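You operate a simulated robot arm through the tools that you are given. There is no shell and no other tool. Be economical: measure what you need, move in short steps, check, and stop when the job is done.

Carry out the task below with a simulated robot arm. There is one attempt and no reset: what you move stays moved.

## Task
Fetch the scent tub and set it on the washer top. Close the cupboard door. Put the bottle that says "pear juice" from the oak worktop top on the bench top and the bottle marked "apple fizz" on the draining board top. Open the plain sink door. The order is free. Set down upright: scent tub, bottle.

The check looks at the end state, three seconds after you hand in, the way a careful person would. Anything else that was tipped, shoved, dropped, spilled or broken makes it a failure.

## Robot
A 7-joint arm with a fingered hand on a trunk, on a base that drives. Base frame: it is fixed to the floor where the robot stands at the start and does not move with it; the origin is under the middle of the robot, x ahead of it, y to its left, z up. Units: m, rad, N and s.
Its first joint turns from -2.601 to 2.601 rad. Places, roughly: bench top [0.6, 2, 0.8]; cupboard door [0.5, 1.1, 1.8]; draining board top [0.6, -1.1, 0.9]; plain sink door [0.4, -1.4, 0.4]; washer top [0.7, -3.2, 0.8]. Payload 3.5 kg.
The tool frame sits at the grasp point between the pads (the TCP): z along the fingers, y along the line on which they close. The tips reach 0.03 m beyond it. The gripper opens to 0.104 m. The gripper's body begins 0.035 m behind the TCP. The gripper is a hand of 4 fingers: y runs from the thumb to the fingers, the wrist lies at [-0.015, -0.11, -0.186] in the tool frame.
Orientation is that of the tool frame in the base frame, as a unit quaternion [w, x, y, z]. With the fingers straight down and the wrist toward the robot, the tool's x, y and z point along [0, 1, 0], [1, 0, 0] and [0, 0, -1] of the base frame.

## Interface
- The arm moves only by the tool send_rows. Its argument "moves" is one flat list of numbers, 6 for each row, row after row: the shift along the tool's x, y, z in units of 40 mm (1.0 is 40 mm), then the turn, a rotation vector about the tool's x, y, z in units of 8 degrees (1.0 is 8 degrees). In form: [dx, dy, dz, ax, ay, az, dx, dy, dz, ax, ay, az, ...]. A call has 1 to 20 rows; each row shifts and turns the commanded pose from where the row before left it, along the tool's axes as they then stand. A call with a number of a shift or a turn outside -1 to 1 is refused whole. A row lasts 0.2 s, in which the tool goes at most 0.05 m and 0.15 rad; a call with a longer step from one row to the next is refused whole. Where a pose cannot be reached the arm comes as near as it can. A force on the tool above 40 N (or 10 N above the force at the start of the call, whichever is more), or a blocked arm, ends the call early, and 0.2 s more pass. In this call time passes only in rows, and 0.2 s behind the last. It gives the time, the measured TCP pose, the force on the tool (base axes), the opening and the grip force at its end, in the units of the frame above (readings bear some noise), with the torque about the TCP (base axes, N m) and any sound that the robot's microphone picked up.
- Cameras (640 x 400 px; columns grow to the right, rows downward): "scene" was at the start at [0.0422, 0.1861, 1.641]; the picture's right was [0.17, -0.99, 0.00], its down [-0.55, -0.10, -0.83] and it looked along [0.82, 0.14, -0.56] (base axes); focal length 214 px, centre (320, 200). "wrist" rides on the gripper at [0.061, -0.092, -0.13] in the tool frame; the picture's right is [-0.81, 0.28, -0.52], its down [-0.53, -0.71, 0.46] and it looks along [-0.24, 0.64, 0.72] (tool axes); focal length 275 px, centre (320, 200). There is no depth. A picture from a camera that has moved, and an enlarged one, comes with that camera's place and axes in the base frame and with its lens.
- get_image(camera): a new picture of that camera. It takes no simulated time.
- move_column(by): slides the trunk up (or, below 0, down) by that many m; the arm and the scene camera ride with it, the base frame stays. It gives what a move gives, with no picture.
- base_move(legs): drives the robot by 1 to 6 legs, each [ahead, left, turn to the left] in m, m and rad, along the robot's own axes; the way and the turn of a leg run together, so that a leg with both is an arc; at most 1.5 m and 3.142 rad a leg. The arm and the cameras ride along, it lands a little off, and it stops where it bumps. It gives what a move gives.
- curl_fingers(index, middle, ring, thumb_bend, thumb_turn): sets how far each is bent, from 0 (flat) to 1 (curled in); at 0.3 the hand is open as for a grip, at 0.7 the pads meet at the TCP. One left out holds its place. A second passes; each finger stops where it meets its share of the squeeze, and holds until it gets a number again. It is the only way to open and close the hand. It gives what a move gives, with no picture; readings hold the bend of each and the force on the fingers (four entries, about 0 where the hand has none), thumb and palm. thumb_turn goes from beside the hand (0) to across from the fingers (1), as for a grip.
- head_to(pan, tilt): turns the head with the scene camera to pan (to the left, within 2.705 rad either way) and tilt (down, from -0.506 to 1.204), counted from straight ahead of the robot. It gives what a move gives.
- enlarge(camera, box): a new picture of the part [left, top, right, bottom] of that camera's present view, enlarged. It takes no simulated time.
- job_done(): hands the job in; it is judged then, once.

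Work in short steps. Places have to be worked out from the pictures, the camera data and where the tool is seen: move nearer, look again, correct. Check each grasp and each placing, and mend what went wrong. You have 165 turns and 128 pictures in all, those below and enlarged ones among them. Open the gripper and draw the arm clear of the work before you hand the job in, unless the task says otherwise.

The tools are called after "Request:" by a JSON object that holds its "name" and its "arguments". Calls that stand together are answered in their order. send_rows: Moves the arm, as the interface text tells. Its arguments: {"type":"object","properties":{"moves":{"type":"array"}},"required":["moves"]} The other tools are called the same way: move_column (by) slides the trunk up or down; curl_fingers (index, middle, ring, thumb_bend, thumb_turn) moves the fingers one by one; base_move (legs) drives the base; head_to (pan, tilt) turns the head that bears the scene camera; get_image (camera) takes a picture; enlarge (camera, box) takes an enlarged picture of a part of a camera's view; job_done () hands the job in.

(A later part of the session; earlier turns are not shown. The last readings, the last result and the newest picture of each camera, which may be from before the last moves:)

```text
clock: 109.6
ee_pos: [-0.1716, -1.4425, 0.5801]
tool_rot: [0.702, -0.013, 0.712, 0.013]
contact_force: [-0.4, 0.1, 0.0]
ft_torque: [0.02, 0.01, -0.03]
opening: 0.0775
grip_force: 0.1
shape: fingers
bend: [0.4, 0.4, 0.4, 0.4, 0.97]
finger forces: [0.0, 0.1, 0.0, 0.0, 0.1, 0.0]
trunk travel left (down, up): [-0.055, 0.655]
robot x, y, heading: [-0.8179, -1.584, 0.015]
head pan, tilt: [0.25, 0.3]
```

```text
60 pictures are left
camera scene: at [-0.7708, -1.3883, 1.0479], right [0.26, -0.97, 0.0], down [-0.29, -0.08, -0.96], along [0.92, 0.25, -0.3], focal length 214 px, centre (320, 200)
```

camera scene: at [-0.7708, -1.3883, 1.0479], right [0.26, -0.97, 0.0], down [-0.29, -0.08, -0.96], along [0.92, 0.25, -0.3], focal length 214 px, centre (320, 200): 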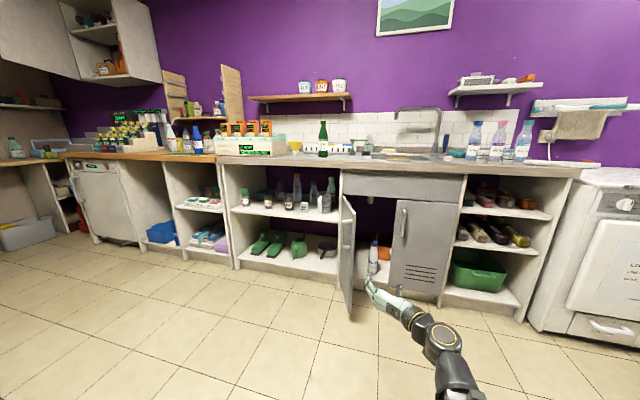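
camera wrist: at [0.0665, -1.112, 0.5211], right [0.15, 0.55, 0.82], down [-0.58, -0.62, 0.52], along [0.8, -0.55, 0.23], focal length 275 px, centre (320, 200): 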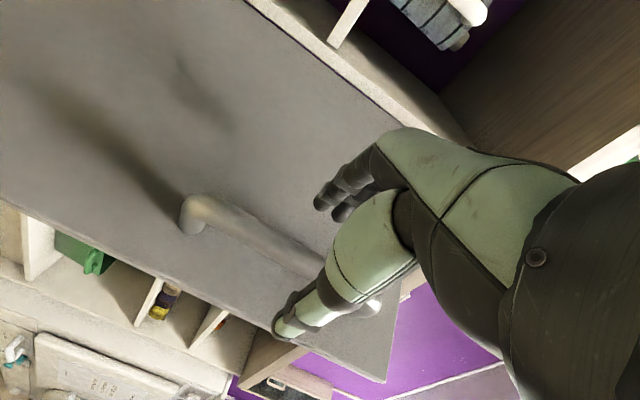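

Request:
{"name": "enlarge", "arguments": {"camera": "scene", "box": [335, 190, 415, 290]}}

Request:
{"name": "enlarge", "arguments": {"camera": "scene", "box": [150, 160, 345, 270]}}

Request:
{"name": "enlarge", "arguments": {"camera": "scene", "box": [345, 90, 545, 220]}}

```text
4.00 times, centred on (375, 240) of scene
camera zoom: at [-0.7708, -1.3883, 1.0479], right [0.26, -0.97, 0.0], down [-0.29, -0.08, -0.96], along [0.92, 0.25, -0.3], focal length 858 px, centre (100, 40)
```

zoom: 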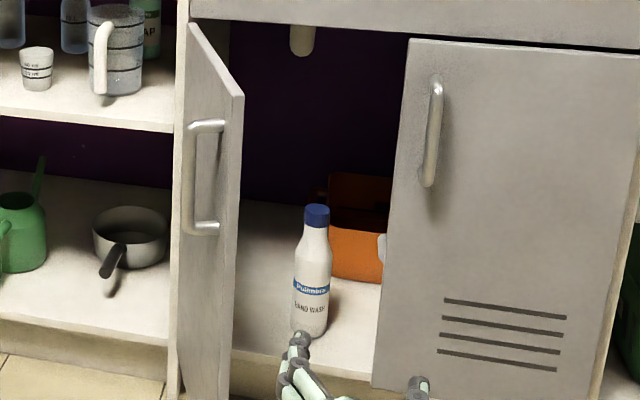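

```text
3.28 times, centred on (248, 215) of scene
camera zoom: at [-0.7708, -1.3883, 1.0479], right [0.26, -0.97, 0.0], down [-0.29, -0.08, -0.96], along [0.92, 0.25, -0.3], focal length 704 px, centre (558, 151)
```

zoom: 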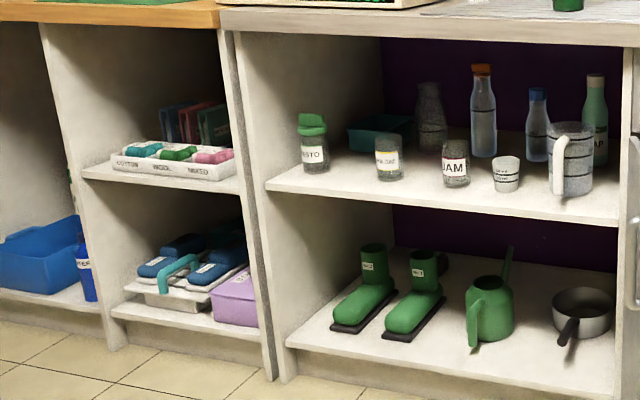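

```text
3.08 times, centred on (445, 155) of scene
camera zoom: at [-0.7708, -1.3883, 1.0479], right [0.26, -0.97, 0.0], down [-0.29, -0.08, -0.96], along [0.92, 0.25, -0.3], focal length 660 px, centre (-65, 338)
```

zoom: 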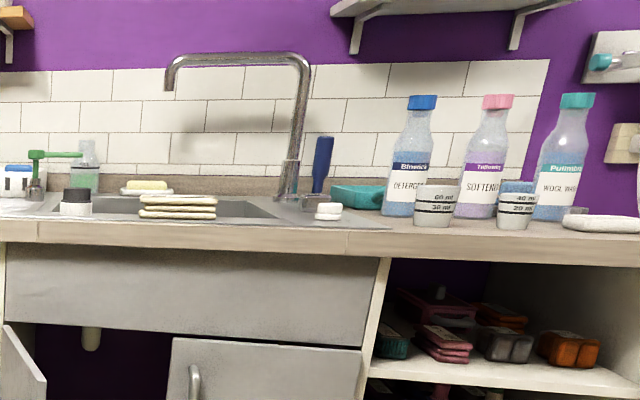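

The lilac box low under the worktop looks like a tub; I enlarge it, also the box behind the vented door and the rest.

Request:
{"name": "enlarge", "arguments": {"camera": "scene", "box": [185, 225, 240, 265]}}

Request:
{"name": "enlarge", "arguments": {"camera": "scene", "box": [440, 170, 580, 310]}}

Request:
{"name": "head_to", "arguments": {"pan": -0.9, "tilt": 0.2}}

Request:
{"name": "get_image", "arguments": {"camera": "scene"}}

```text
10.00 times, centred on (212, 245) of scene
camera zoom: at [-0.7708, -1.3883, 1.0479], right [0.26, -0.97, 0.0], down [-0.29, -0.08, -0.96], along [0.92, 0.25, -0.3], focal length 2145 px, centre (1395, -250)
```

zoom: 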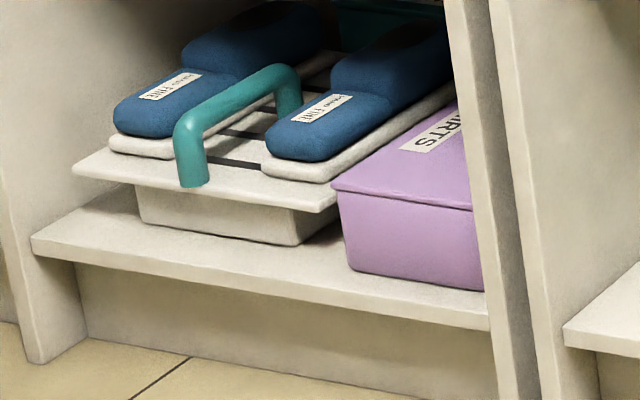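

```text
2.86 times, centred on (510, 240) of scene
camera zoom: at [-0.7708, -1.3883, 1.0479], right [0.26, -0.97, 0.0], down [-0.29, -0.08, -0.96], along [0.92, 0.25, -0.3], focal length 613 px, centre (-223, 86)
```

zoom: 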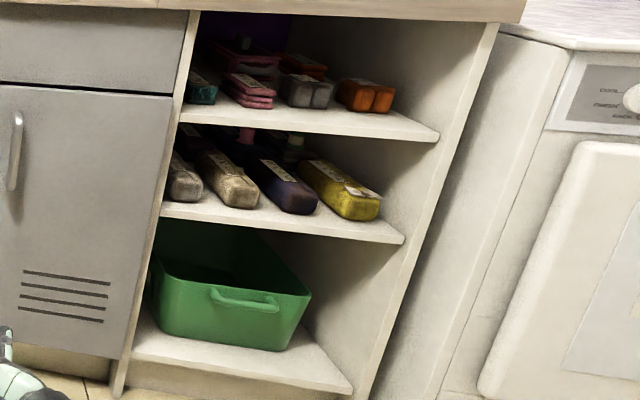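

```text
clock: 111.0
ee_pos: [-0.1724, -1.442, 0.5796]
tool_rot: [0.701, -0.012, 0.713, 0.014]
contact_force: [0.5, -0.1, 0.9]
ft_torque: [0.0, 0.0, -0.01]
opening: 0.0774
grip_force: 0.2
shape: fingers
bend: [0.4, 0.4, 0.4, 0.4, 0.97]
finger forces: [0.1, 0.0, 0.0, 0.0, 0.1, 0.1]
trunk travel left (down, up): [-0.055, 0.655]
robot x, y, heading: [-0.8122, -1.5796, 0.012]
head pan, tilt: [-0.901, 0.201]
```

```text
54 pictures are left
camera scene: at [-0.8022, -1.4846, 1.0572], right [-0.78, -0.63, 0.0], down [-0.13, 0.15, -0.98], along [0.62, -0.76, -0.2], focal length 214 px, centre (320, 200)
```

scene: 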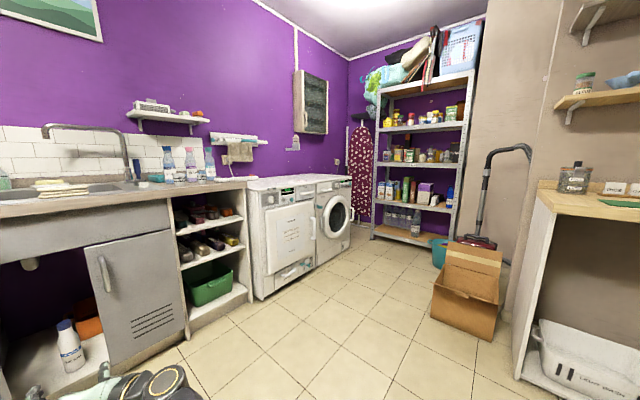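

Still no scent tub. Raise the trunk for a better vantage and look at the far counter and the ironing side.

Request:
{"name": "move_column", "arguments": {"by": 0.4}}

Request:
{"name": "move_column", "arguments": {"by": 0.22}}

Request:
{"name": "head_to", "arguments": {"pan": -2.1, "tilt": 0.35}}

Request:
{"name": "get_image", "arguments": {"camera": "scene"}}

```text
clock: 114.8
ee_pos: [-0.1722, -1.4427, 0.9803]
tool_rot: [0.702, -0.014, 0.712, 0.014]
contact_force: [-0.2, 0.2, -0.1]
ft_torque: [0.01, 0.04, -0.01]
opening: 0.0774
grip_force: 0.1
shape: fingers
bend: [0.4, 0.4, 0.4, 0.4, 0.97]
finger forces: [0.0, 0.0, 0.0, 0.0, 0.0, 0.1]
trunk travel left (down, up): [-0.455, 0.255]
robot x, y, heading: [-0.8172, -1.5804, 0.011]
head pan, tilt: [-0.901, 0.201]
```

```text
clock: 117.1
ee_pos: [-0.1717, -1.4423, 1.1994]
tool_rot: [0.701, -0.014, 0.713, 0.014]
contact_force: [-0.2, 0.6, 0.4]
ft_torque: [0.02, -0.01, -0.01]
opening: 0.0772
grip_force: 0.0
shape: fingers
bend: [0.4, 0.4, 0.4, 0.4, 0.97]
finger forces: [0.1, 0.0, 0.0, 0.0, 0.0, 0.1]
trunk travel left (down, up): [-0.675, 0.035]
robot x, y, heading: [-0.8099, -1.5822, 0.014]
head pan, tilt: [-0.901, 0.201]
```

```text
clock: 118.5
ee_pos: [-0.173, -1.4426, 1.1994]
tool_rot: [0.701, -0.013, 0.713, 0.015]
contact_force: [0.0, -0.4, -0.1]
ft_torque: [-0.01, -0.03, 0.01]
opening: 0.0777
grip_force: 0.0
shape: fingers
bend: [0.4, 0.4, 0.4, 0.4, 0.97]
finger forces: [0.0, 0.0, 0.0, 0.0, 0.0, 0.1]
trunk travel left (down, up): [-0.675, 0.035]
robot x, y, heading: [-0.8141, -1.5829, 0.013]
head pan, tilt: [-2.1, 0.351]
```

```text
53 pictures are left
camera scene: at [-0.907, -1.4933, 1.6632], right [-0.87, 0.49, 0.0], down [0.17, 0.3, -0.94], along [-0.46, -0.82, -0.34], focal length 214 px, centre (320, 200)
```

scene: 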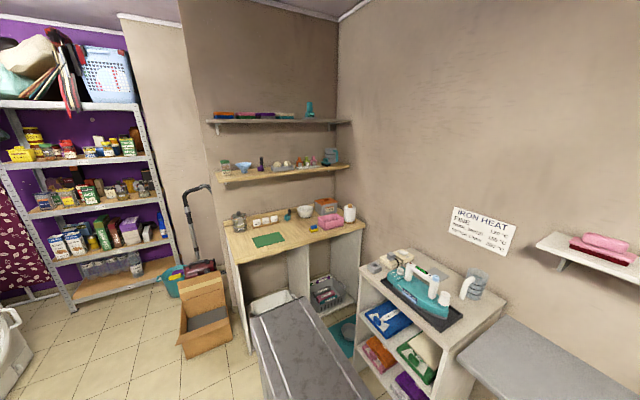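

Request:
{"name": "enlarge", "arguments": {"camera": "scene", "box": [205, 95, 375, 215]}}

Request:
{"name": "enlarge", "arguments": {"camera": "scene", "box": [215, 190, 375, 270]}}

Request:
{"name": "enlarge", "arguments": {"camera": "scene", "box": [340, 230, 500, 400]}}

```text
3.33 times, centred on (290, 155) of scene
camera zoom: at [-0.907, -1.4933, 1.6632], right [-0.87, 0.49, 0.0], down [0.17, 0.3, -0.94], along [-0.46, -0.82, -0.34], focal length 715 px, centre (420, 350)
```

zoom: 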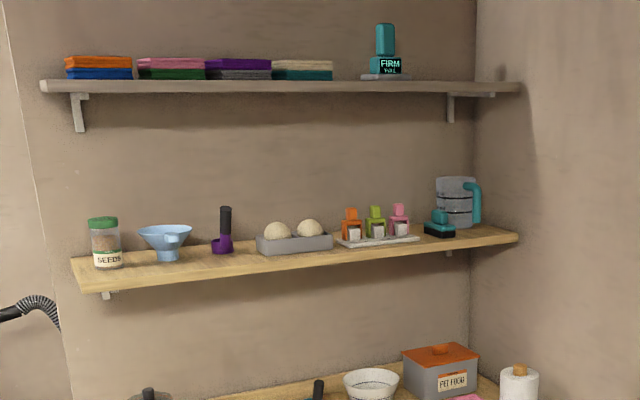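

```text
4.00 times, centred on (295, 230) of scene
camera zoom: at [-0.907, -1.4933, 1.6632], right [-0.87, 0.49, 0.0], down [0.17, 0.3, -0.94], along [-0.46, -0.82, -0.34], focal length 858 px, centre (420, 80)
```

zoom: 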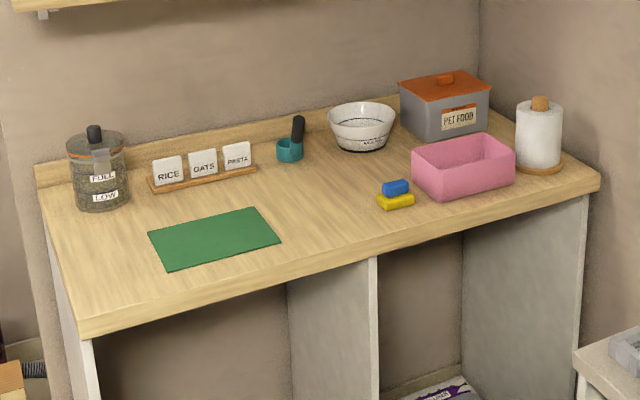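

```text
2.35 times, centred on (420, 315) of scene
camera zoom: at [-0.907, -1.4933, 1.6632], right [-0.87, 0.49, 0.0], down [0.17, 0.3, -0.94], along [-0.46, -0.82, -0.34], focal length 505 px, centre (85, -71)
```

zoom: 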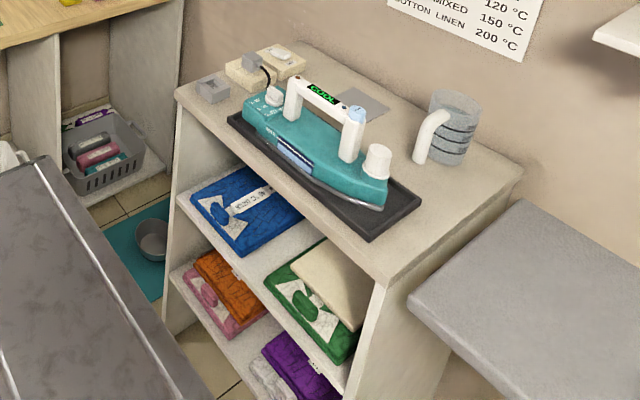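

Nothing labelled scent there. I drive closer to the washer and rack for a detailed look (needed anyway).

Request:
{"name": "base_move", "arguments": {"legs": [[0.1, -0.8, 0]]}}

Request:
{"name": "head_to", "arguments": {"pan": -1.0, "tilt": 0.3}}

Request:
{"name": "get_image", "arguments": {"camera": "scene"}}

```text
clock: 122.8
ee_pos: [-0.0631, -2.2397, 1.199]
tool_rot: [0.701, -0.013, 0.713, 0.013]
contact_force: [0.3, -0.9, -0.1]
ft_torque: [-0.01, -0.02, 0.02]
opening: 0.0777
grip_force: 0.0
shape: fingers
bend: [0.4, 0.4, 0.4, 0.4, 0.97]
finger forces: [0.1, 0.0, 0.1, 0.0, 0.0, 0.0]
trunk travel left (down, up): [-0.675, 0.035]
robot x, y, heading: [-0.7069, -2.3758, 0.011]
head pan, tilt: [-2.1, 0.351]
```

```text
clock: 124.2
ee_pos: [-0.0633, -2.2398, 1.2004]
tool_rot: [0.702, -0.012, 0.712, 0.014]
contact_force: [0.4, -0.2, -0.3]
ft_torque: [0.0, 0.0, -0.04]
opening: 0.0773
grip_force: 0.0
shape: fingers
bend: [0.4, 0.4, 0.4, 0.4, 0.97]
finger forces: [0.0, 0.0, 0.1, 0.0, 0.0, 0.0]
trunk travel left (down, up): [-0.675, 0.035]
robot x, y, heading: [-0.707, -2.3787, 0.013]
head pan, tilt: [-1.0, 0.3]
```

```text
49 pictures are left
camera scene: at [-0.7011, -2.2852, 1.6679], right [-0.84, -0.55, 0.0], down [-0.16, 0.25, -0.96], along [0.52, -0.8, -0.3], focal length 214 px, centre (320, 200)
```

scene: 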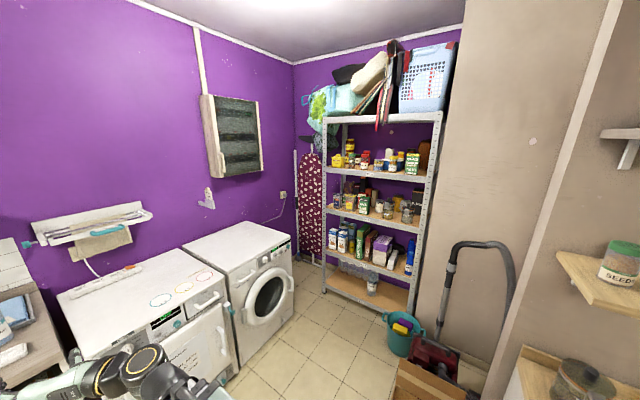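

Request:
{"name": "enlarge", "arguments": {"camera": "scene", "box": [320, 130, 430, 215]}}

Request:
{"name": "enlarge", "arguments": {"camera": "scene", "box": [320, 195, 430, 300]}}

Request:
{"name": "enlarge", "arguments": {"camera": "scene", "box": [50, 190, 310, 390]}}

```text
4.71 times, centred on (375, 172) of scene
camera zoom: at [-0.7011, -2.2852, 1.6679], right [-0.84, -0.55, 0.0], down [-0.16, 0.25, -0.96], along [0.52, -0.8, -0.3], focal length 1009 px, centre (61, 329)
```

zoom: 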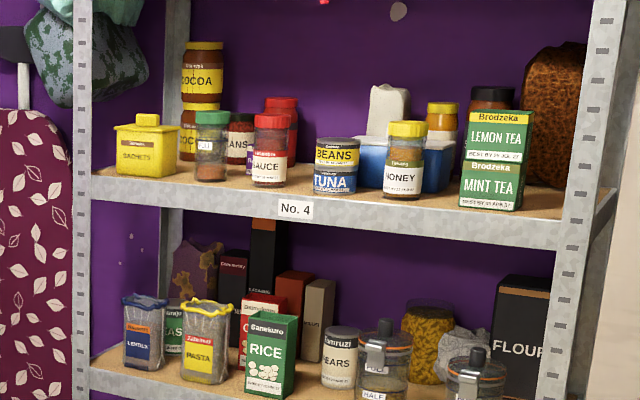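

```text
3.81 times, centred on (375, 248) of scene
camera zoom: at [-0.7011, -2.2852, 1.6679], right [-0.84, -0.55, 0.0], down [-0.16, 0.25, -0.96], along [0.52, -0.8, -0.3], focal length 817 px, centre (110, 19)
```

zoom: 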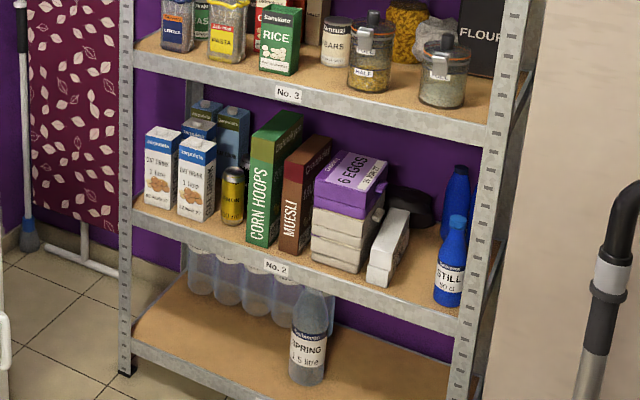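

```text
2.00 times, centred on (180, 290) of scene
camera zoom: at [-0.7011, -2.2852, 1.6679], right [-0.84, -0.55, 0.0], down [-0.16, 0.25, -0.96], along [0.52, -0.8, -0.3], focal length 429 px, centre (600, 20)
```

zoom: 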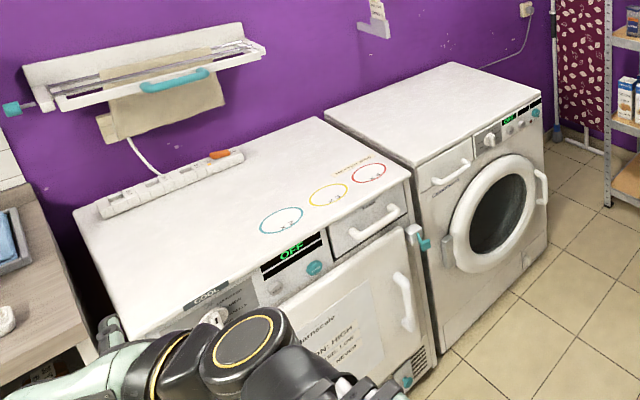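

No tub labelled "scent" anywhere; the "LAVENDER" container on the shelf over the worktop (beside an oregano one) is a good candidate. I drive back there and read its label.

Request:
{"name": "base_move", "arguments": {"legs": [[-0.05, 1.15, 0], [0, 1.15, 0]]}}

Request:
{"name": "head_to", "arguments": {"pan": 0.0, "tilt": 0.3}}

Request:
{"name": "get_image", "arguments": {"camera": "scene"}}

```text
clock: 135.5
ee_pos: [-0.1342, 0.0743, 1.2009]
tool_rot: [0.702, -0.013, 0.712, 0.015]
contact_force: [-0.6, -0.4, 0.3]
ft_torque: [-0.03, 0.0, -0.01]
opening: 0.0776
grip_force: 0.1
shape: fingers
bend: [0.4, 0.4, 0.4, 0.4, 0.97]
finger forces: [0.0, 0.0, 0.0, 0.1, 0.1, 0.1]
trunk travel left (down, up): [-0.675, 0.035]
robot x, y, heading: [-0.7789, -0.0656, 0.015]
head pan, tilt: [-1.0, 0.3]
```

```text
clock: 136.8
ee_pos: [-0.1349, 0.0742, 1.1994]
tool_rot: [0.702, -0.013, 0.712, 0.015]
contact_force: [-0.9, 0.7, 0.6]
ft_torque: [0.0, 0.02, -0.01]
opening: 0.0776
grip_force: 0.0
shape: fingers
bend: [0.4, 0.4, 0.4, 0.4, 0.97]
finger forces: [0.0, 0.1, 0.0, 0.1, 0.0, 0.0]
trunk travel left (down, up): [-0.675, 0.035]
robot x, y, heading: [-0.7762, -0.0658, 0.011]
head pan, tilt: [0.0, 0.3]
```

```text
45 pictures are left
camera scene: at [-0.7298, 0.105, 1.6679], right [0.01, -1.0, 0.0], down [-0.3, 0.0, -0.96], along [0.96, 0.01, -0.3], focal length 214 px, centre (320, 200)
```

scene: 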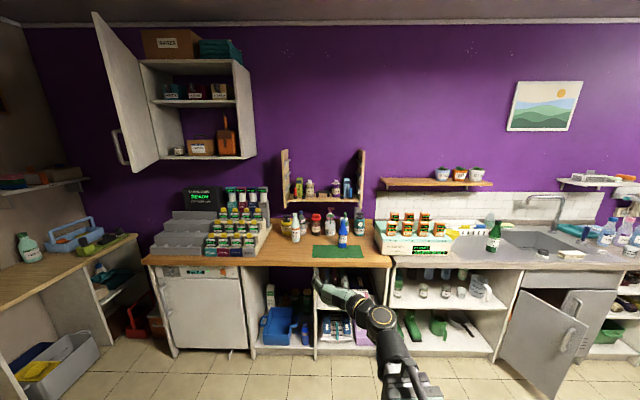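

Request:
{"name": "enlarge", "arguments": {"camera": "scene", "box": [275, 150, 375, 250]}}

Request:
{"name": "enlarge", "arguments": {"camera": "scene", "box": [0, 160, 160, 290]}}

```text
4.00 times, centred on (325, 200) of scene
camera zoom: at [-0.7298, 0.105, 1.6679], right [0.01, -1.0, 0.0], down [-0.3, 0.0, -0.96], along [0.96, 0.01, -0.3], focal length 858 px, centre (300, 200)
```

zoom: 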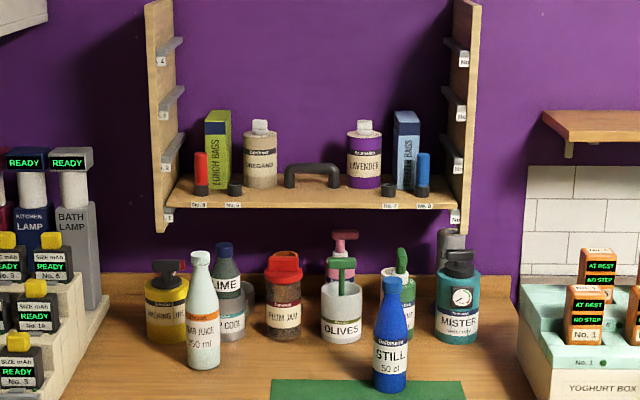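

```text
3.08 times, centred on (80, 225) of scene
camera zoom: at [-0.7298, 0.105, 1.6679], right [0.01, -1.0, 0.0], down [-0.3, 0.0, -0.96], along [0.96, 0.01, -0.3], focal length 660 px, centre (1058, 123)
```

zoom: 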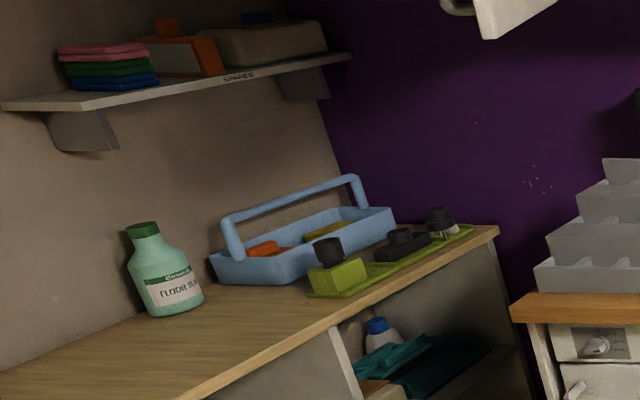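

I judge the lavender tub (scent) vs oregano (herb) as the intended one: base ≈ (0.92, −0.005, 1.19), body Ø≈0.07 up to z≈1.28, cap top ≈1.314. I rotate the hand back to pointing down.

Request:
{"name": "send_rows", "arguments": {"moves": [0, 0, 0, 0.618, 0.618, 0.618, 0, 0, 0, 0.618, 0.618, 0.618, 0, 0, 0, 0.618, 0.618, 0.618, 0, 0, 0, 0.618, 0.618, 0.618, 0, 0, 0, 0.618, 0.618, 0.618, 0, 0, 0, 0.618, 0.618, 0.618, 0, 0, 0, 0.618, 0.618, 0.618, 0, 0, 0, 0.618, 0.618, 0.618, 0, 0, 0, 0.618, 0.618, 0.618, 0, 0, 0, 0.618, 0.618, 0.618, 0, 0, 0, 0.618, 0.618, 0.618, 0, 0, 0, 0.618, 0.618, 0.618, 0, 0, 0, 0.618, 0.618, 0.618, 0, 0, 0, 0.618, 0.618, 0.618]}}

Request:
{"name": "send_rows", "arguments": {"moves": [0, 0, -0.9, 0, 0, 0, 0, 0, -0.9, 0, 0, 0, 0, 0, -0.9, 0, 0, 0, 0, 0, -0.9, 0, 0, 0, 0, 0, -0.9, 0, 0, 0]}}

Request:
{"name": "curl_fingers", "arguments": {"index": 0.3, "middle": 0.3, "ring": 0.3, "thumb_bend": 0.3}}

Request:
{"name": "move_column", "arguments": {"by": 0.033}}

```text
clock: 139.8
ee_pos: [-0.1282, 0.0741, 1.201]
tool_rot: [-0.006, 0.693, 0.721, -0.006]
contact_force: [0.4, 1.0, 0.5]
ft_torque: [0.01, -0.01, 0.0]
opening: 0.0779
grip_force: 0.2
shape: fingers
bend: [0.4, 0.4, 0.4, 0.4, 0.97]
finger forces: [0.1, 0.0, 0.0, 0.0, 0.1, 0.0]
out of reach, approached as far as the arm can: row 2
trunk travel left (down, up): [-0.675, 0.035]
robot x, y, heading: [-0.7779, -0.0694, 0.017]
head pan, tilt: [0.0, 0.3]
```

```text
clock: 141.0
ee_pos: [-0.126, 0.0748, 1.3813]
tool_rot: [-0.003, 0.692, 0.722, -0.005]
contact_force: [0.2, 0.9, -0.2]
ft_torque: [-0.01, 0.01, -0.01]
opening: 0.0775
grip_force: 0.0
shape: fingers
bend: [0.4, 0.4, 0.4, 0.4, 0.97]
finger forces: [0.1, 0.0, 0.1, 0.1, 0.1, 0.1]
trunk travel left (down, up): [-0.675, 0.035]
robot x, y, heading: [-0.7746, -0.0654, 0.018]
head pan, tilt: [0.0, 0.3]
```

```text
clock: 142.0
ee_pos: [-0.1258, 0.0749, 1.3801]
tool_rot: [-0.003, 0.693, 0.721, -0.005]
contact_force: [-0.5, -0.4, 1.4]
ft_torque: [-0.01, -0.02, -0.02]
opening: 0.1025
grip_force: 0.0
shape: fingers
bend: [0.3, 0.3, 0.3, 0.3, 0.97]
finger forces: [0.1, 0.1, 0.1, 0.0, 0.1, 0.0]
trunk travel left (down, up): [-0.675, 0.035]
robot x, y, heading: [-0.7723, -0.0678, 0.01]
head pan, tilt: [0.0, 0.3]
```

```text
clock: 142.8
ee_pos: [-0.1265, 0.0744, 1.4124]
tool_rot: [-0.004, 0.692, 0.721, -0.005]
contact_force: [-0.3, 0.0, 0.0]
ft_torque: [-0.02, 0.0, 0.0]
opening: 0.1027
grip_force: 0.1
shape: fingers
bend: [0.3, 0.3, 0.3, 0.3, 0.97]
finger forces: [0.0, 0.1, 0.1, 0.0, 0.1, 0.0]
trunk travel left (down, up): [-0.708, 0.002]
robot x, y, heading: [-0.7775, -0.0673, 0.01]
head pan, tilt: [0.0, 0.3]
```

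Now at z 1.41, tool down. Extend 0.2 m forward (still in free air) to see the reach.

Request:
{"name": "send_rows", "arguments": {"moves": [0, 0.9, 0, 0, 0, 0, 0, 0.9, 0, 0, 0, 0, 0, 0.9, 0, 0, 0, 0, 0, 0.9, 0, 0, 0, 0, 0, 0.9, 0, 0, 0, 0.28]}}

Request:
{"name": "base_move", "arguments": {"legs": [[0.65, -0.08, -0.01]]}}

Request:
{"name": "get_image", "arguments": {"camera": "wrist"}}

Request:
{"name": "head_to", "arguments": {"pan": -0.1, "tilt": 0.35}}

Request:
{"name": "enlarge", "arguments": {"camera": "scene", "box": [200, 90, 460, 260]}}

```text
clock: 144.0
ee_pos: [0.0531, 0.0835, 1.4115]
tool_rot: [-0.004, 0.707, 0.708, -0.005]
contact_force: [0.3, 0.8, 0.2]
ft_torque: [0.02, 0.0, -0.01]
opening: 0.1026
grip_force: 0.1
shape: fingers
bend: [0.3, 0.3, 0.3, 0.3, 0.97]
finger forces: [0.0, 0.0, 0.0, 0.1, 0.1, 0.1]
trunk travel left (down, up): [-0.708, 0.002]
robot x, y, heading: [-0.7751, -0.0682, 0.009]
head pan, tilt: [0.0, 0.3]
```

```text
clock: 147.6
ee_pos: [0.7108, 0.003, 1.4114]
tool_rot: [-0.003, 0.709, 0.706, -0.005]
contact_force: [1.0, 0.2, -0.9]
ft_torque: [-0.01, 0.02, 0.04]
opening: 0.1026
grip_force: 0.0
shape: fingers
bend: [0.3, 0.3, 0.3, 0.3, 0.97]
finger forces: [0.0, 0.0, 0.1, 0.0, 0.0, 0.0]
trunk travel left (down, up): [-0.708, 0.002]
robot x, y, heading: [-0.1191, -0.1426, 0.005]
head pan, tilt: [0.0, 0.3]
```

```text
42 pictures are left
camera wrist: at [0.6208, 0.065, 1.5424], right [0.28, -0.81, 0.51], down [-0.72, -0.53, -0.44], along [0.63, -0.25, -0.73], focal length 275 px, centre (320, 200)
```

wrist: 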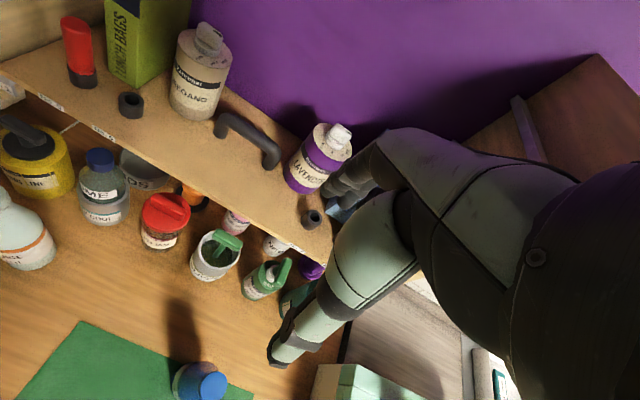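

```text
clock: 148.3
ee_pos: [0.7114, 0.0033, 1.4101]
tool_rot: [-0.005, 0.709, 0.706, -0.006]
contact_force: [0.1, 0.2, -0.4]
ft_torque: [-0.02, -0.03, 0.05]
opening: 0.103
grip_force: 0.1
shape: fingers
bend: [0.3, 0.3, 0.3, 0.3, 0.97]
finger forces: [0.0, 0.1, 0.1, 0.1, 0.1, 0.0]
trunk travel left (down, up): [-0.708, 0.002]
robot x, y, heading: [-0.1198, -0.1414, 0.002]
head pan, tilt: [-0.099, 0.351]
```

```text
2.35 times, centred on (330, 175) of scene
camera zoom: at [-0.073, 0.0213, 1.6962], right [-0.09, -1.0, 0.0], down [-0.34, 0.03, -0.94], along [0.94, -0.09, -0.34], focal length 505 px, centre (296, 259)
```

zoom: 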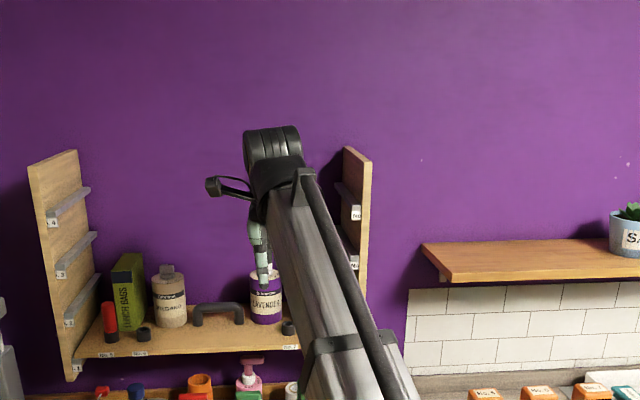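

Triangulation of depth is uncertain (x 0.92–0.98). Advance 0.14 m at the same height and re-measure with the wrist camera.

Request:
{"name": "base_move", "arguments": {"legs": [[0.14, 0, 0]]}}

Request:
{"name": "get_image", "arguments": {"camera": "wrist"}}

```text
clock: 149.6
ee_pos: [0.8534, 0.0028, 1.4099]
tool_rot: [-0.005, 0.709, 0.705, -0.005]
contact_force: [0.4, 1.0, -0.4]
ft_torque: [-0.02, 0.05, 0.05]
opening: 0.1028
grip_force: 0.1
shape: fingers
bend: [0.3, 0.3, 0.3, 0.3, 0.97]
finger forces: [0.0, 0.1, 0.0, 0.0, 0.0, 0.0]
trunk travel left (down, up): [-0.708, 0.002]
robot x, y, heading: [0.0215, -0.1411, 0.007]
head pan, tilt: [-0.099, 0.351]
```

```text
40 pictures are left
camera wrist: at [0.7627, 0.0651, 1.5417], right [0.28, -0.81, 0.51], down [-0.72, -0.53, -0.44], along [0.63, -0.25, -0.73], focal length 275 px, centre (320, 200)
```

wrist: 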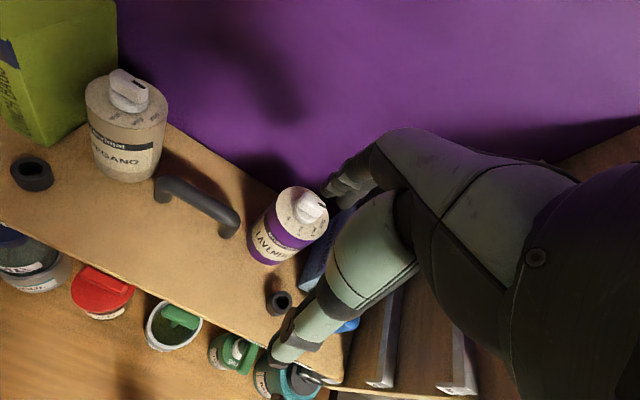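

Cap triangulates to (0.961, −0.012, 1.295). Reach forward 0.10 m and 15 mm right at this height.

Request:
{"name": "send_rows", "arguments": {"moves": [-0.1, 0.8, 0, 0, 0, 0, -0.15, 0.8, 0, 0, 0, 0, -0.1, 0.85, 0, 0, 0, 0]}}

Request:
{"name": "get_image", "arguments": {"camera": "wrist"}}

```text
clock: 150.4
ee_pos: [0.951, -0.0108, 1.4094]
tool_rot: [-0.005, 0.709, 0.705, -0.006]
contact_force: [0.4, -0.4, 0.1]
ft_torque: [-0.01, 0.03, 0.03]
opening: 0.1028
grip_force: 0.0
shape: fingers
bend: [0.3, 0.3, 0.3, 0.3, 0.97]
finger forces: [0.1, 0.1, 0.0, 0.0, 0.0, 0.0]
trunk travel left (down, up): [-0.708, 0.002]
robot x, y, heading: [0.0179, -0.1411, 0.003]
head pan, tilt: [-0.099, 0.351]
```

```text
39 pictures are left
camera wrist: at [0.8608, 0.0504, 1.5411], right [0.28, -0.81, 0.51], down [-0.72, -0.53, -0.44], along [0.63, -0.25, -0.73], focal length 275 px, centre (320, 200)
```

wrist: 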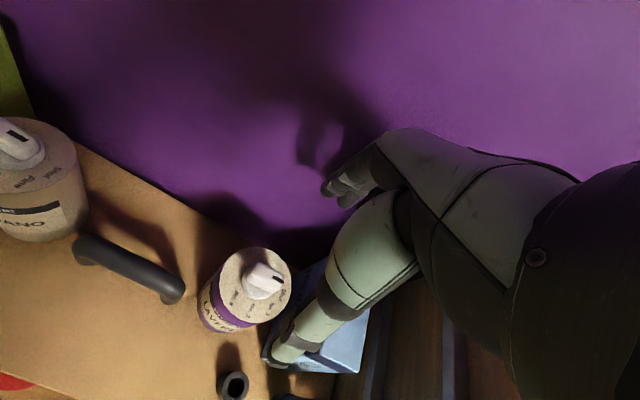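

Tub axis is at (0.953, −0.011), directly under the TCP. Descend in stages.

Request:
{"name": "send_rows", "arguments": {"moves": [0, 0, 0.7, 0, 0, 0, 0, 0, 0.7, 0, 0, 0, 0, 0, 0.6, 0, 0, 0]}}

Request:
{"name": "get_image", "arguments": {"camera": "wrist"}}

```text
clock: 151.2
ee_pos: [0.9475, -0.0119, 1.3294]
tool_rot: [-0.004, 0.709, 0.705, -0.006]
contact_force: [-0.5, -0.1, 0.4]
ft_torque: [0.0, -0.02, 0.02]
opening: 0.1028
grip_force: 0.1
shape: fingers
bend: [0.3, 0.3, 0.3, 0.3, 0.97]
finger forces: [0.1, 0.0, 0.0, 0.1, 0.0, 0.0]
trunk travel left (down, up): [-0.708, 0.002]
robot x, y, heading: [0.0208, -0.1408, 0.007]
head pan, tilt: [-0.099, 0.351]
```

```text
38 pictures are left
camera wrist: at [0.8577, 0.0506, 1.4604], right [0.28, -0.81, 0.51], down [-0.72, -0.53, -0.44], along [0.63, -0.25, -0.73], focal length 275 px, centre (320, 200)
```

wrist: 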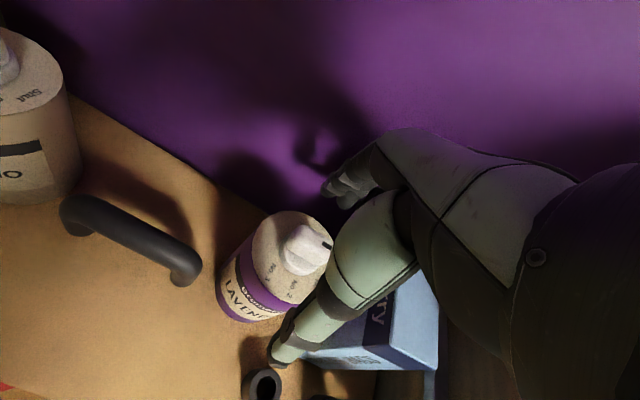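

Well aligned. Down the last 42 mm.

Request:
{"name": "send_rows", "arguments": {"moves": [0.05, 0.1, 0.5, 0, 0, 0, 0, 0, 0.35, 0, 0, 0, 0, 0, 0.2, 0, 0, 0]}}

Request:
{"name": "get_image", "arguments": {"camera": "wrist"}}

```text
clock: 152.0
ee_pos: [0.9518, -0.009, 1.2866]
tool_rot: [-0.004, 0.709, 0.705, -0.006]
contact_force: [0.5, 0.3, 1.1]
ft_torque: [-0.01, 0.02, 0.03]
opening: 0.1029
grip_force: 0.0
shape: fingers
bend: [0.3, 0.3, 0.3, 0.3, 0.97]
finger forces: [0.0, 0.0, 0.1, 0.0, 0.0, 0.0]
trunk travel left (down, up): [-0.708, 0.002]
robot x, y, heading: [0.0225, -0.14, 0.009]
head pan, tilt: [-0.099, 0.351]
```

```text
37 pictures are left
camera wrist: at [0.8611, 0.0524, 1.4191], right [0.28, -0.81, 0.51], down [-0.72, -0.53, -0.44], along [0.63, -0.25, -0.73], focal length 275 px, centre (320, 200)
```

wrist: 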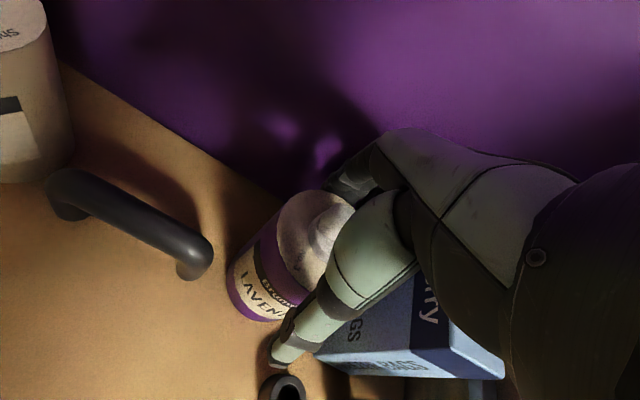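

No contact. 6 mm lower, then close around the tub.

Request:
{"name": "send_rows", "arguments": {"moves": [0, 0, 0.15, 0, 0, 0]}}

Request:
{"name": "curl_fingers", "arguments": {"index": 0.6, "middle": 0.6, "ring": 0.6, "thumb_bend": 0.6}}

```text
clock: 152.4
ee_pos: [0.9512, -0.0082, 1.2812]
tool_rot: [-0.004, 0.708, 0.706, -0.006]
contact_force: [0.7, 0.6, 0.6]
ft_torque: [0.02, 0.02, 0.0]
opening: 0.1027
grip_force: 0.1
shape: fingers
bend: [0.3, 0.3, 0.3, 0.3, 0.97]
finger forces: [0.0, 0.0, 0.0, 0.0, 0.0, 0.1]
trunk travel left (down, up): [-0.708, 0.002]
robot x, y, heading: [0.0229, -0.1395, 0.006]
head pan, tilt: [-0.099, 0.351]
```

```text
clock: 153.4
ee_pos: [0.9518, -0.0091, 1.2825]
tool_rot: [-0.004, 0.709, 0.705, -0.006]
contact_force: [1.6, -0.6, 2.0]
ft_torque: [-0.05, -0.27, 0.01]
opening: 0.0666
grip_force: 20.8
shape: fingers
bend: [0.42, 0.49, 0.57, 0.49, 0.96]
finger forces: [12.4, 7.1, 1.9, 0.0, 20.8, 0.1]
trunk travel left (down, up): [-0.708, 0.002]
robot x, y, heading: [0.0183, -0.1414, 0.007]
head pan, tilt: [-0.099, 0.351]
```

Gripped at 67 mm with 21 N. Lift straight up and check.

Request:
{"name": "send_rows", "arguments": {"moves": [0, 0, -0.4, 0, 0, 0, 0, 0, -0.7, 0, 0, 0, 0, 0, -0.8, 0, 0, 0, 0, 0, -0.8, 0, 0, 0]}}

Request:
{"name": "get_image", "arguments": {"camera": "wrist"}}

```text
clock: 154.4
ee_pos: [0.952, -0.0092, 1.3882]
tool_rot: [-0.005, 0.709, 0.706, -0.005]
contact_force: [0.5, 0.6, -3.1]
ft_torque: [-0.02, -0.02, -0.02]
opening: 0.0665
grip_force: 20.2
shape: fingers
bend: [0.42, 0.5, 0.57, 0.49, 0.96]
finger forces: [11.7, 6.5, 1.7, 0.0, 20.7, 0.1]
trunk travel left (down, up): [-0.708, 0.002]
robot x, y, heading: [0.0208, -0.1409, 0.005]
head pan, tilt: [-0.099, 0.351]
```

```text
36 pictures are left
camera wrist: at [0.8628, 0.0524, 1.5208], right [0.28, -0.81, 0.51], down [-0.72, -0.53, -0.44], along [0.63, -0.25, -0.73], focal length 275 px, centre (320, 200)
```

wrist: 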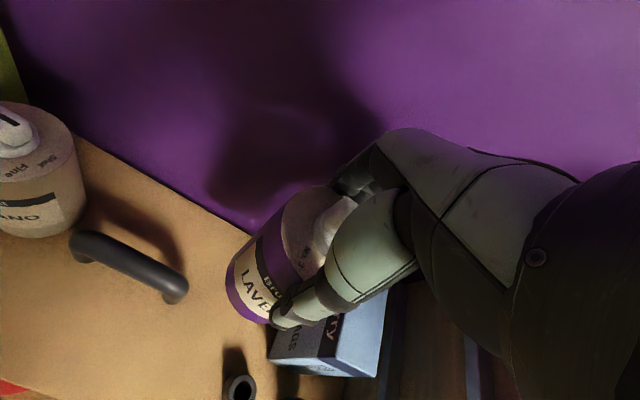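

The tub is securely held. Retreat from the shelf, bring the arm in, then drive to near the washer.

Request:
{"name": "base_move", "arguments": {"legs": [[-0.4, 0, 0], [-0.3, 0, 0]]}}

Request:
{"name": "send_rows", "arguments": {"moves": [0, -0.8, 0.2, 0, 0, 0, 0, -0.8, 0.2, 0, 0, 0, 0, -0.8, 0, 0, 0, 0, 0, -0.8, 0, 0, 0, 0]}}

Request:
{"name": "base_move", "arguments": {"legs": [[0, -1.3, 0], [0, -1.2, 0], [0, -0.1, -0.5]]}}

Request:
{"name": "head_to", "arguments": {"pan": -0.1, "tilt": 0.55}}

Request:
{"name": "get_image", "arguments": {"camera": "scene"}}

```text
clock: 158.6
ee_pos: [0.2479, -0.0165, 1.3891]
tool_rot: [-0.005, 0.711, 0.703, -0.006]
contact_force: [-0.9, 0.3, -2.3]
ft_torque: [0.04, -0.05, 0.03]
opening: 0.0665
grip_force: 20.9
shape: fingers
bend: [0.42, 0.5, 0.57, 0.49, 0.96]
finger forces: [11.8, 6.5, 1.7, 0.1, 20.6, 0.0]
trunk travel left (down, up): [-0.708, 0.002]
robot x, y, heading: [-0.6823, -0.1398, -0.005]
head pan, tilt: [-0.099, 0.351]
```

```text
clock: 159.6
ee_pos: [0.1199, -0.0153, 1.3742]
tool_rot: [-0.004, 0.711, 0.703, -0.006]
contact_force: [0.4, 0.5, -2.1]
ft_torque: [-0.01, 0.0, 0.02]
opening: 0.0664
grip_force: 19.7
shape: fingers
bend: [0.42, 0.5, 0.57, 0.49, 0.96]
finger forces: [11.6, 6.6, 1.9, 0.0, 20.6, 0.1]
trunk travel left (down, up): [-0.708, 0.002]
robot x, y, heading: [-0.684, -0.1389, -0.001]
head pan, tilt: [-0.099, 0.351]
```

```text
clock: 171.0
ee_pos: [0.1068, -2.4403, 1.3741]
tool_rot: [-0.005, 0.715, 0.699, -0.006]
contact_force: [0.0, -0.7, -1.8]
ft_torque: [-0.05, 0.0, 0.01]
opening: 0.0662
grip_force: 19.6
shape: fingers
bend: [0.42, 0.5, 0.58, 0.49, 0.96]
finger forces: [11.4, 6.5, 1.7, 0.0, 20.0, 0.1]
trunk travel left (down, up): [-0.708, 0.002]
robot x, y, heading: [-0.7004, -2.5575, -0.012]
head pan, tilt: [-0.099, 0.351]
stopped in leg 2: the robot was blocked; the commanded pose is now the measured one
```

```text
clock: 171.8
ee_pos: [0.1069, -2.4394, 1.375]
tool_rot: [-0.004, 0.714, 0.7, -0.006]
contact_force: [0.2, 0.0, -1.8]
ft_torque: [-0.03, 0.01, -0.01]
opening: 0.0663
grip_force: 20.2
shape: fingers
bend: [0.42, 0.5, 0.58, 0.49, 0.96]
finger forces: [11.4, 6.4, 1.7, 0.0, 20.0, 0.0]
trunk travel left (down, up): [-0.708, 0.002]
robot x, y, heading: [-0.6998, -2.557, -0.011]
head pan, tilt: [-0.099, 0.55]
```

```text
35 pictures are left
camera scene: at [-0.6526, -2.3964, 1.678], right [-0.11, -0.99, 0.0], down [-0.52, 0.06, -0.85], along [0.85, -0.09, -0.52], focal length 214 px, centre (320, 200)
```

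scene: 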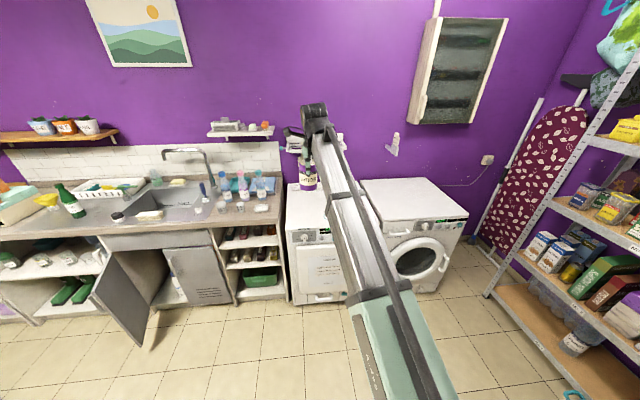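

The base was blocked at the right. I look down to that side.

Request:
{"name": "head_to", "arguments": {"pan": -1.6, "tilt": 0.9}}

Request:
{"name": "get_image", "arguments": {"camera": "scene"}}

```text
clock: 173.3
ee_pos: [0.107, -2.4389, 1.3744]
tool_rot: [-0.005, 0.714, 0.7, -0.006]
contact_force: [0.2, -0.2, -1.3]
ft_torque: [0.0, 0.02, 0.01]
opening: 0.0662
grip_force: 19.6
shape: fingers
bend: [0.42, 0.5, 0.58, 0.49, 0.96]
finger forces: [11.3, 6.4, 1.7, 0.0, 19.9, 0.0]
trunk travel left (down, up): [-0.708, 0.002]
robot x, y, heading: [-0.698, -2.5562, -0.011]
head pan, tilt: [-1.6, 0.901]
```

```text
34 pictures are left
camera scene: at [-0.7448, -2.4617, 1.6487], right [-1.0, 0.04, 0.0], down [0.03, 0.78, -0.62], along [-0.03, -0.62, -0.78], focal length 214 px, centre (320, 200)
```

scene: 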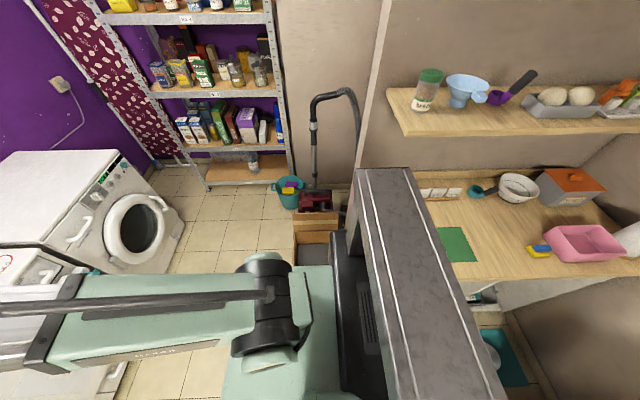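

I was brushing the area of the cardboard box; move forward away from it, then turn toward the washer.

Request:
{"name": "base_move", "arguments": {"legs": [[0.1, 0.04, 0], [0.4, 0, 0], [0, 0, -0.5]]}}

Request:
{"name": "head_to", "arguments": {"pan": -0.9, "tilt": 0.9}}

Request:
{"name": "get_image", "arguments": {"camera": "scene"}}

```text
clock: 178.0
ee_pos: [0.5638, -2.8031, 1.3756]
tool_rot: [-0.006, 0.864, 0.503, -0.005]
contact_force: [-0.5, 0.3, -2.9]
ft_torque: [0.01, 0.04, -0.01]
opening: 0.066
grip_force: 19.1
shape: fingers
bend: [0.43, 0.5, 0.58, 0.49, 0.96]
finger forces: [11.1, 6.4, 1.6, 0.0, 19.5, 0.0]
trunk travel left (down, up): [-0.708, 0.002]
robot x, y, heading: [-0.202, -2.5227, -0.511]
head pan, tilt: [-1.6, 0.901]
```

```text
clock: 179.1
ee_pos: [0.5652, -2.8037, 1.3747]
tool_rot: [-0.006, 0.864, 0.503, -0.005]
contact_force: [-0.4, -0.2, -2.4]
ft_torque: [-0.01, 0.0, -0.03]
opening: 0.0662
grip_force: 19.5
shape: fingers
bend: [0.43, 0.5, 0.58, 0.49, 0.96]
finger forces: [11.1, 6.3, 1.7, 0.0, 19.4, 0.0]
trunk travel left (down, up): [-0.708, 0.002]
robot x, y, heading: [-0.201, -2.5222, -0.508]
head pan, tilt: [-0.901, 0.901]
```

```text
33 pictures are left
camera scene: at [-0.1433, -2.4265, 1.6486], right [-0.99, -0.16, 0.0], down [-0.13, 0.77, -0.62], along [0.1, -0.61, -0.78], focal length 214 px, centre (320, 200)
```

scene: 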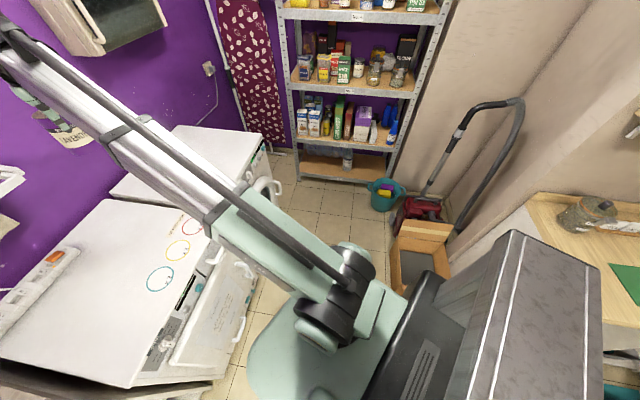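

Clear to slide. Move so the TCP lands over the washer at about (0.61, −3.10).

Request:
{"name": "base_move", "arguments": {"legs": [[0.19, -0.2375, 0]]}}

Request:
{"name": "get_image", "arguments": {"camera": "wrist"}}

```text
clock: 181.2
ee_pos: [0.6144, -3.1078, 1.3739]
tool_rot: [-0.007, 0.865, 0.502, -0.004]
contact_force: [0.5, -1.1, -2.1]
ft_torque: [0.02, -0.01, 0.0]
opening: 0.066
grip_force: 19.5
shape: fingers
bend: [0.43, 0.5, 0.58, 0.49, 0.96]
finger forces: [10.9, 6.4, 1.8, 0.1, 19.6, 0.1]
trunk travel left (down, up): [-0.708, 0.002]
robot x, y, heading: [-0.15, -2.8204, -0.517]
head pan, tilt: [-0.901, 0.901]
```

```text
32 pictures are left
camera wrist: at [0.5661, -3.0108, 1.5063], right [-0.16, -0.84, 0.51], down [-0.89, -0.1, -0.44], along [0.43, -0.53, -0.73], focal length 275 px, centre (320, 200)
```

wrist: 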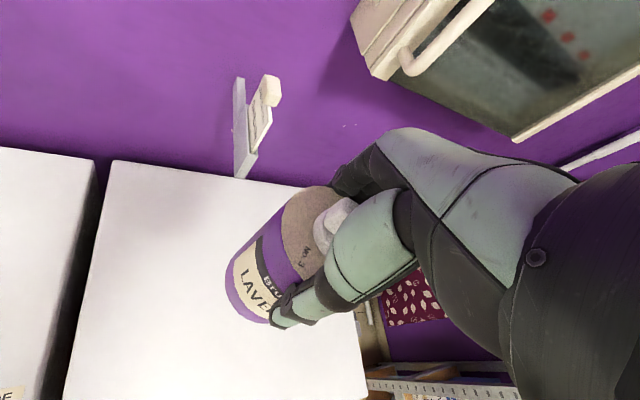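

Directly over the washer top. Lower the trunk 0.32 m, then creep down with the arm.

Request:
{"name": "move_column", "arguments": {"by": -0.32}}

Request:
{"name": "send_rows", "arguments": {"moves": [0, 0, 0.6, 0, 0, 0, 0, 0, 0.5, 0, 0, 0, 0, 0, 0.25, 0, 0, 0, 0, 0, 0.25, 0, 0, 0, 0, 0, 0.25, 0, 0, 0]}}

Request:
{"name": "get_image", "arguments": {"camera": "wrist"}}

```text
clock: 184.3
ee_pos: [0.6141, -3.108, 1.0541]
tool_rot: [-0.006, 0.865, 0.502, -0.005]
contact_force: [-0.2, 0.5, -3.2]
ft_torque: [-0.01, 0.01, 0.0]
opening: 0.0661
grip_force: 19.3
shape: fingers
bend: [0.43, 0.5, 0.58, 0.49, 0.96]
finger forces: [10.9, 6.3, 1.8, 0.0, 19.3, 0.0]
trunk travel left (down, up): [-0.388, 0.322]
robot x, y, heading: [-0.1487, -2.8223, -0.511]
head pan, tilt: [-0.901, 0.901]
```

```text
clock: 185.5
ee_pos: [0.6135, -3.1073, 0.9803]
tool_rot: [-0.005, 0.865, 0.502, -0.003]
contact_force: [0.5, 0.3, -2.9]
ft_torque: [-0.01, 0.0, -0.01]
opening: 0.0661
grip_force: 18.9
shape: fingers
bend: [0.43, 0.5, 0.58, 0.49, 0.96]
finger forces: [10.9, 6.4, 1.8, 0.1, 19.3, 0.0]
trunk travel left (down, up): [-0.388, 0.322]
robot x, y, heading: [-0.1474, -2.8242, -0.51]
head pan, tilt: [-0.901, 0.901]
```

```text
31 pictures are left
camera wrist: at [0.5647, -3.0089, 1.1126], right [-0.16, -0.84, 0.51], down [-0.89, -0.11, -0.44], along [0.43, -0.53, -0.73], focal length 275 px, centre (320, 200)
```

wrist: 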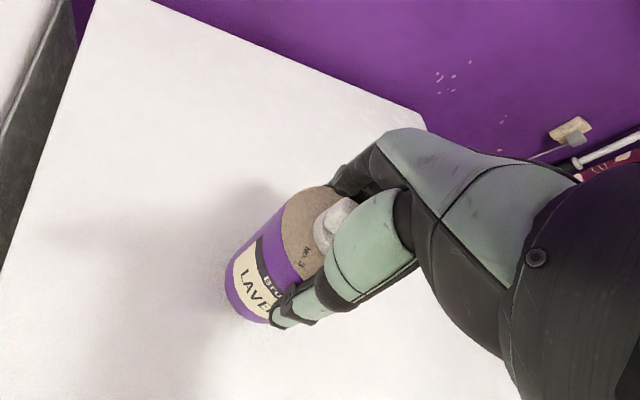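

Not touching yet. Continue in small steps until contact.

Request:
{"name": "send_rows", "arguments": {"moves": [0, 0, 0.12, 0, 0, 0, 0, 0, 0.12, 0, 0, 0, 0, 0, 0.12, 0, 0, 0, 0, 0, 0.12, 0, 0, 0]}}

Request:
{"name": "send_rows", "arguments": {"moves": [0, 0, 0.08, 0, 0, 0, 0, 0, 0.08, 0, 0, 0]}}

```text
clock: 186.5
ee_pos: [0.6123, -3.1068, 0.9614]
tool_rot: [-0.005, 0.865, 0.501, -0.004]
contact_force: [-0.3, 0.2, -2.2]
ft_torque: [0.02, 0.0, 0.0]
opening: 0.0664
grip_force: 19.0
shape: fingers
bend: [0.43, 0.5, 0.58, 0.49, 0.96]
finger forces: [10.9, 6.4, 1.7, 0.0, 19.3, 0.1]
trunk travel left (down, up): [-0.388, 0.322]
robot x, y, heading: [-0.149, -2.828, -0.513]
head pan, tilt: [-0.901, 0.901]
```

```text
clock: 187.1
ee_pos: [0.6124, -3.106, 0.9546]
tool_rot: [-0.006, 0.865, 0.501, -0.005]
contact_force: [0.2, 0.2, -2.4]
ft_torque: [-0.04, -0.03, -0.01]
opening: 0.066
grip_force: 19.1
shape: fingers
bend: [0.43, 0.5, 0.58, 0.49, 0.96]
finger forces: [10.8, 6.4, 1.7, 0.0, 19.2, 0.0]
trunk travel left (down, up): [-0.388, 0.322]
robot x, y, heading: [-0.1483, -2.8278, -0.512]
head pan, tilt: [-0.901, 0.901]
```

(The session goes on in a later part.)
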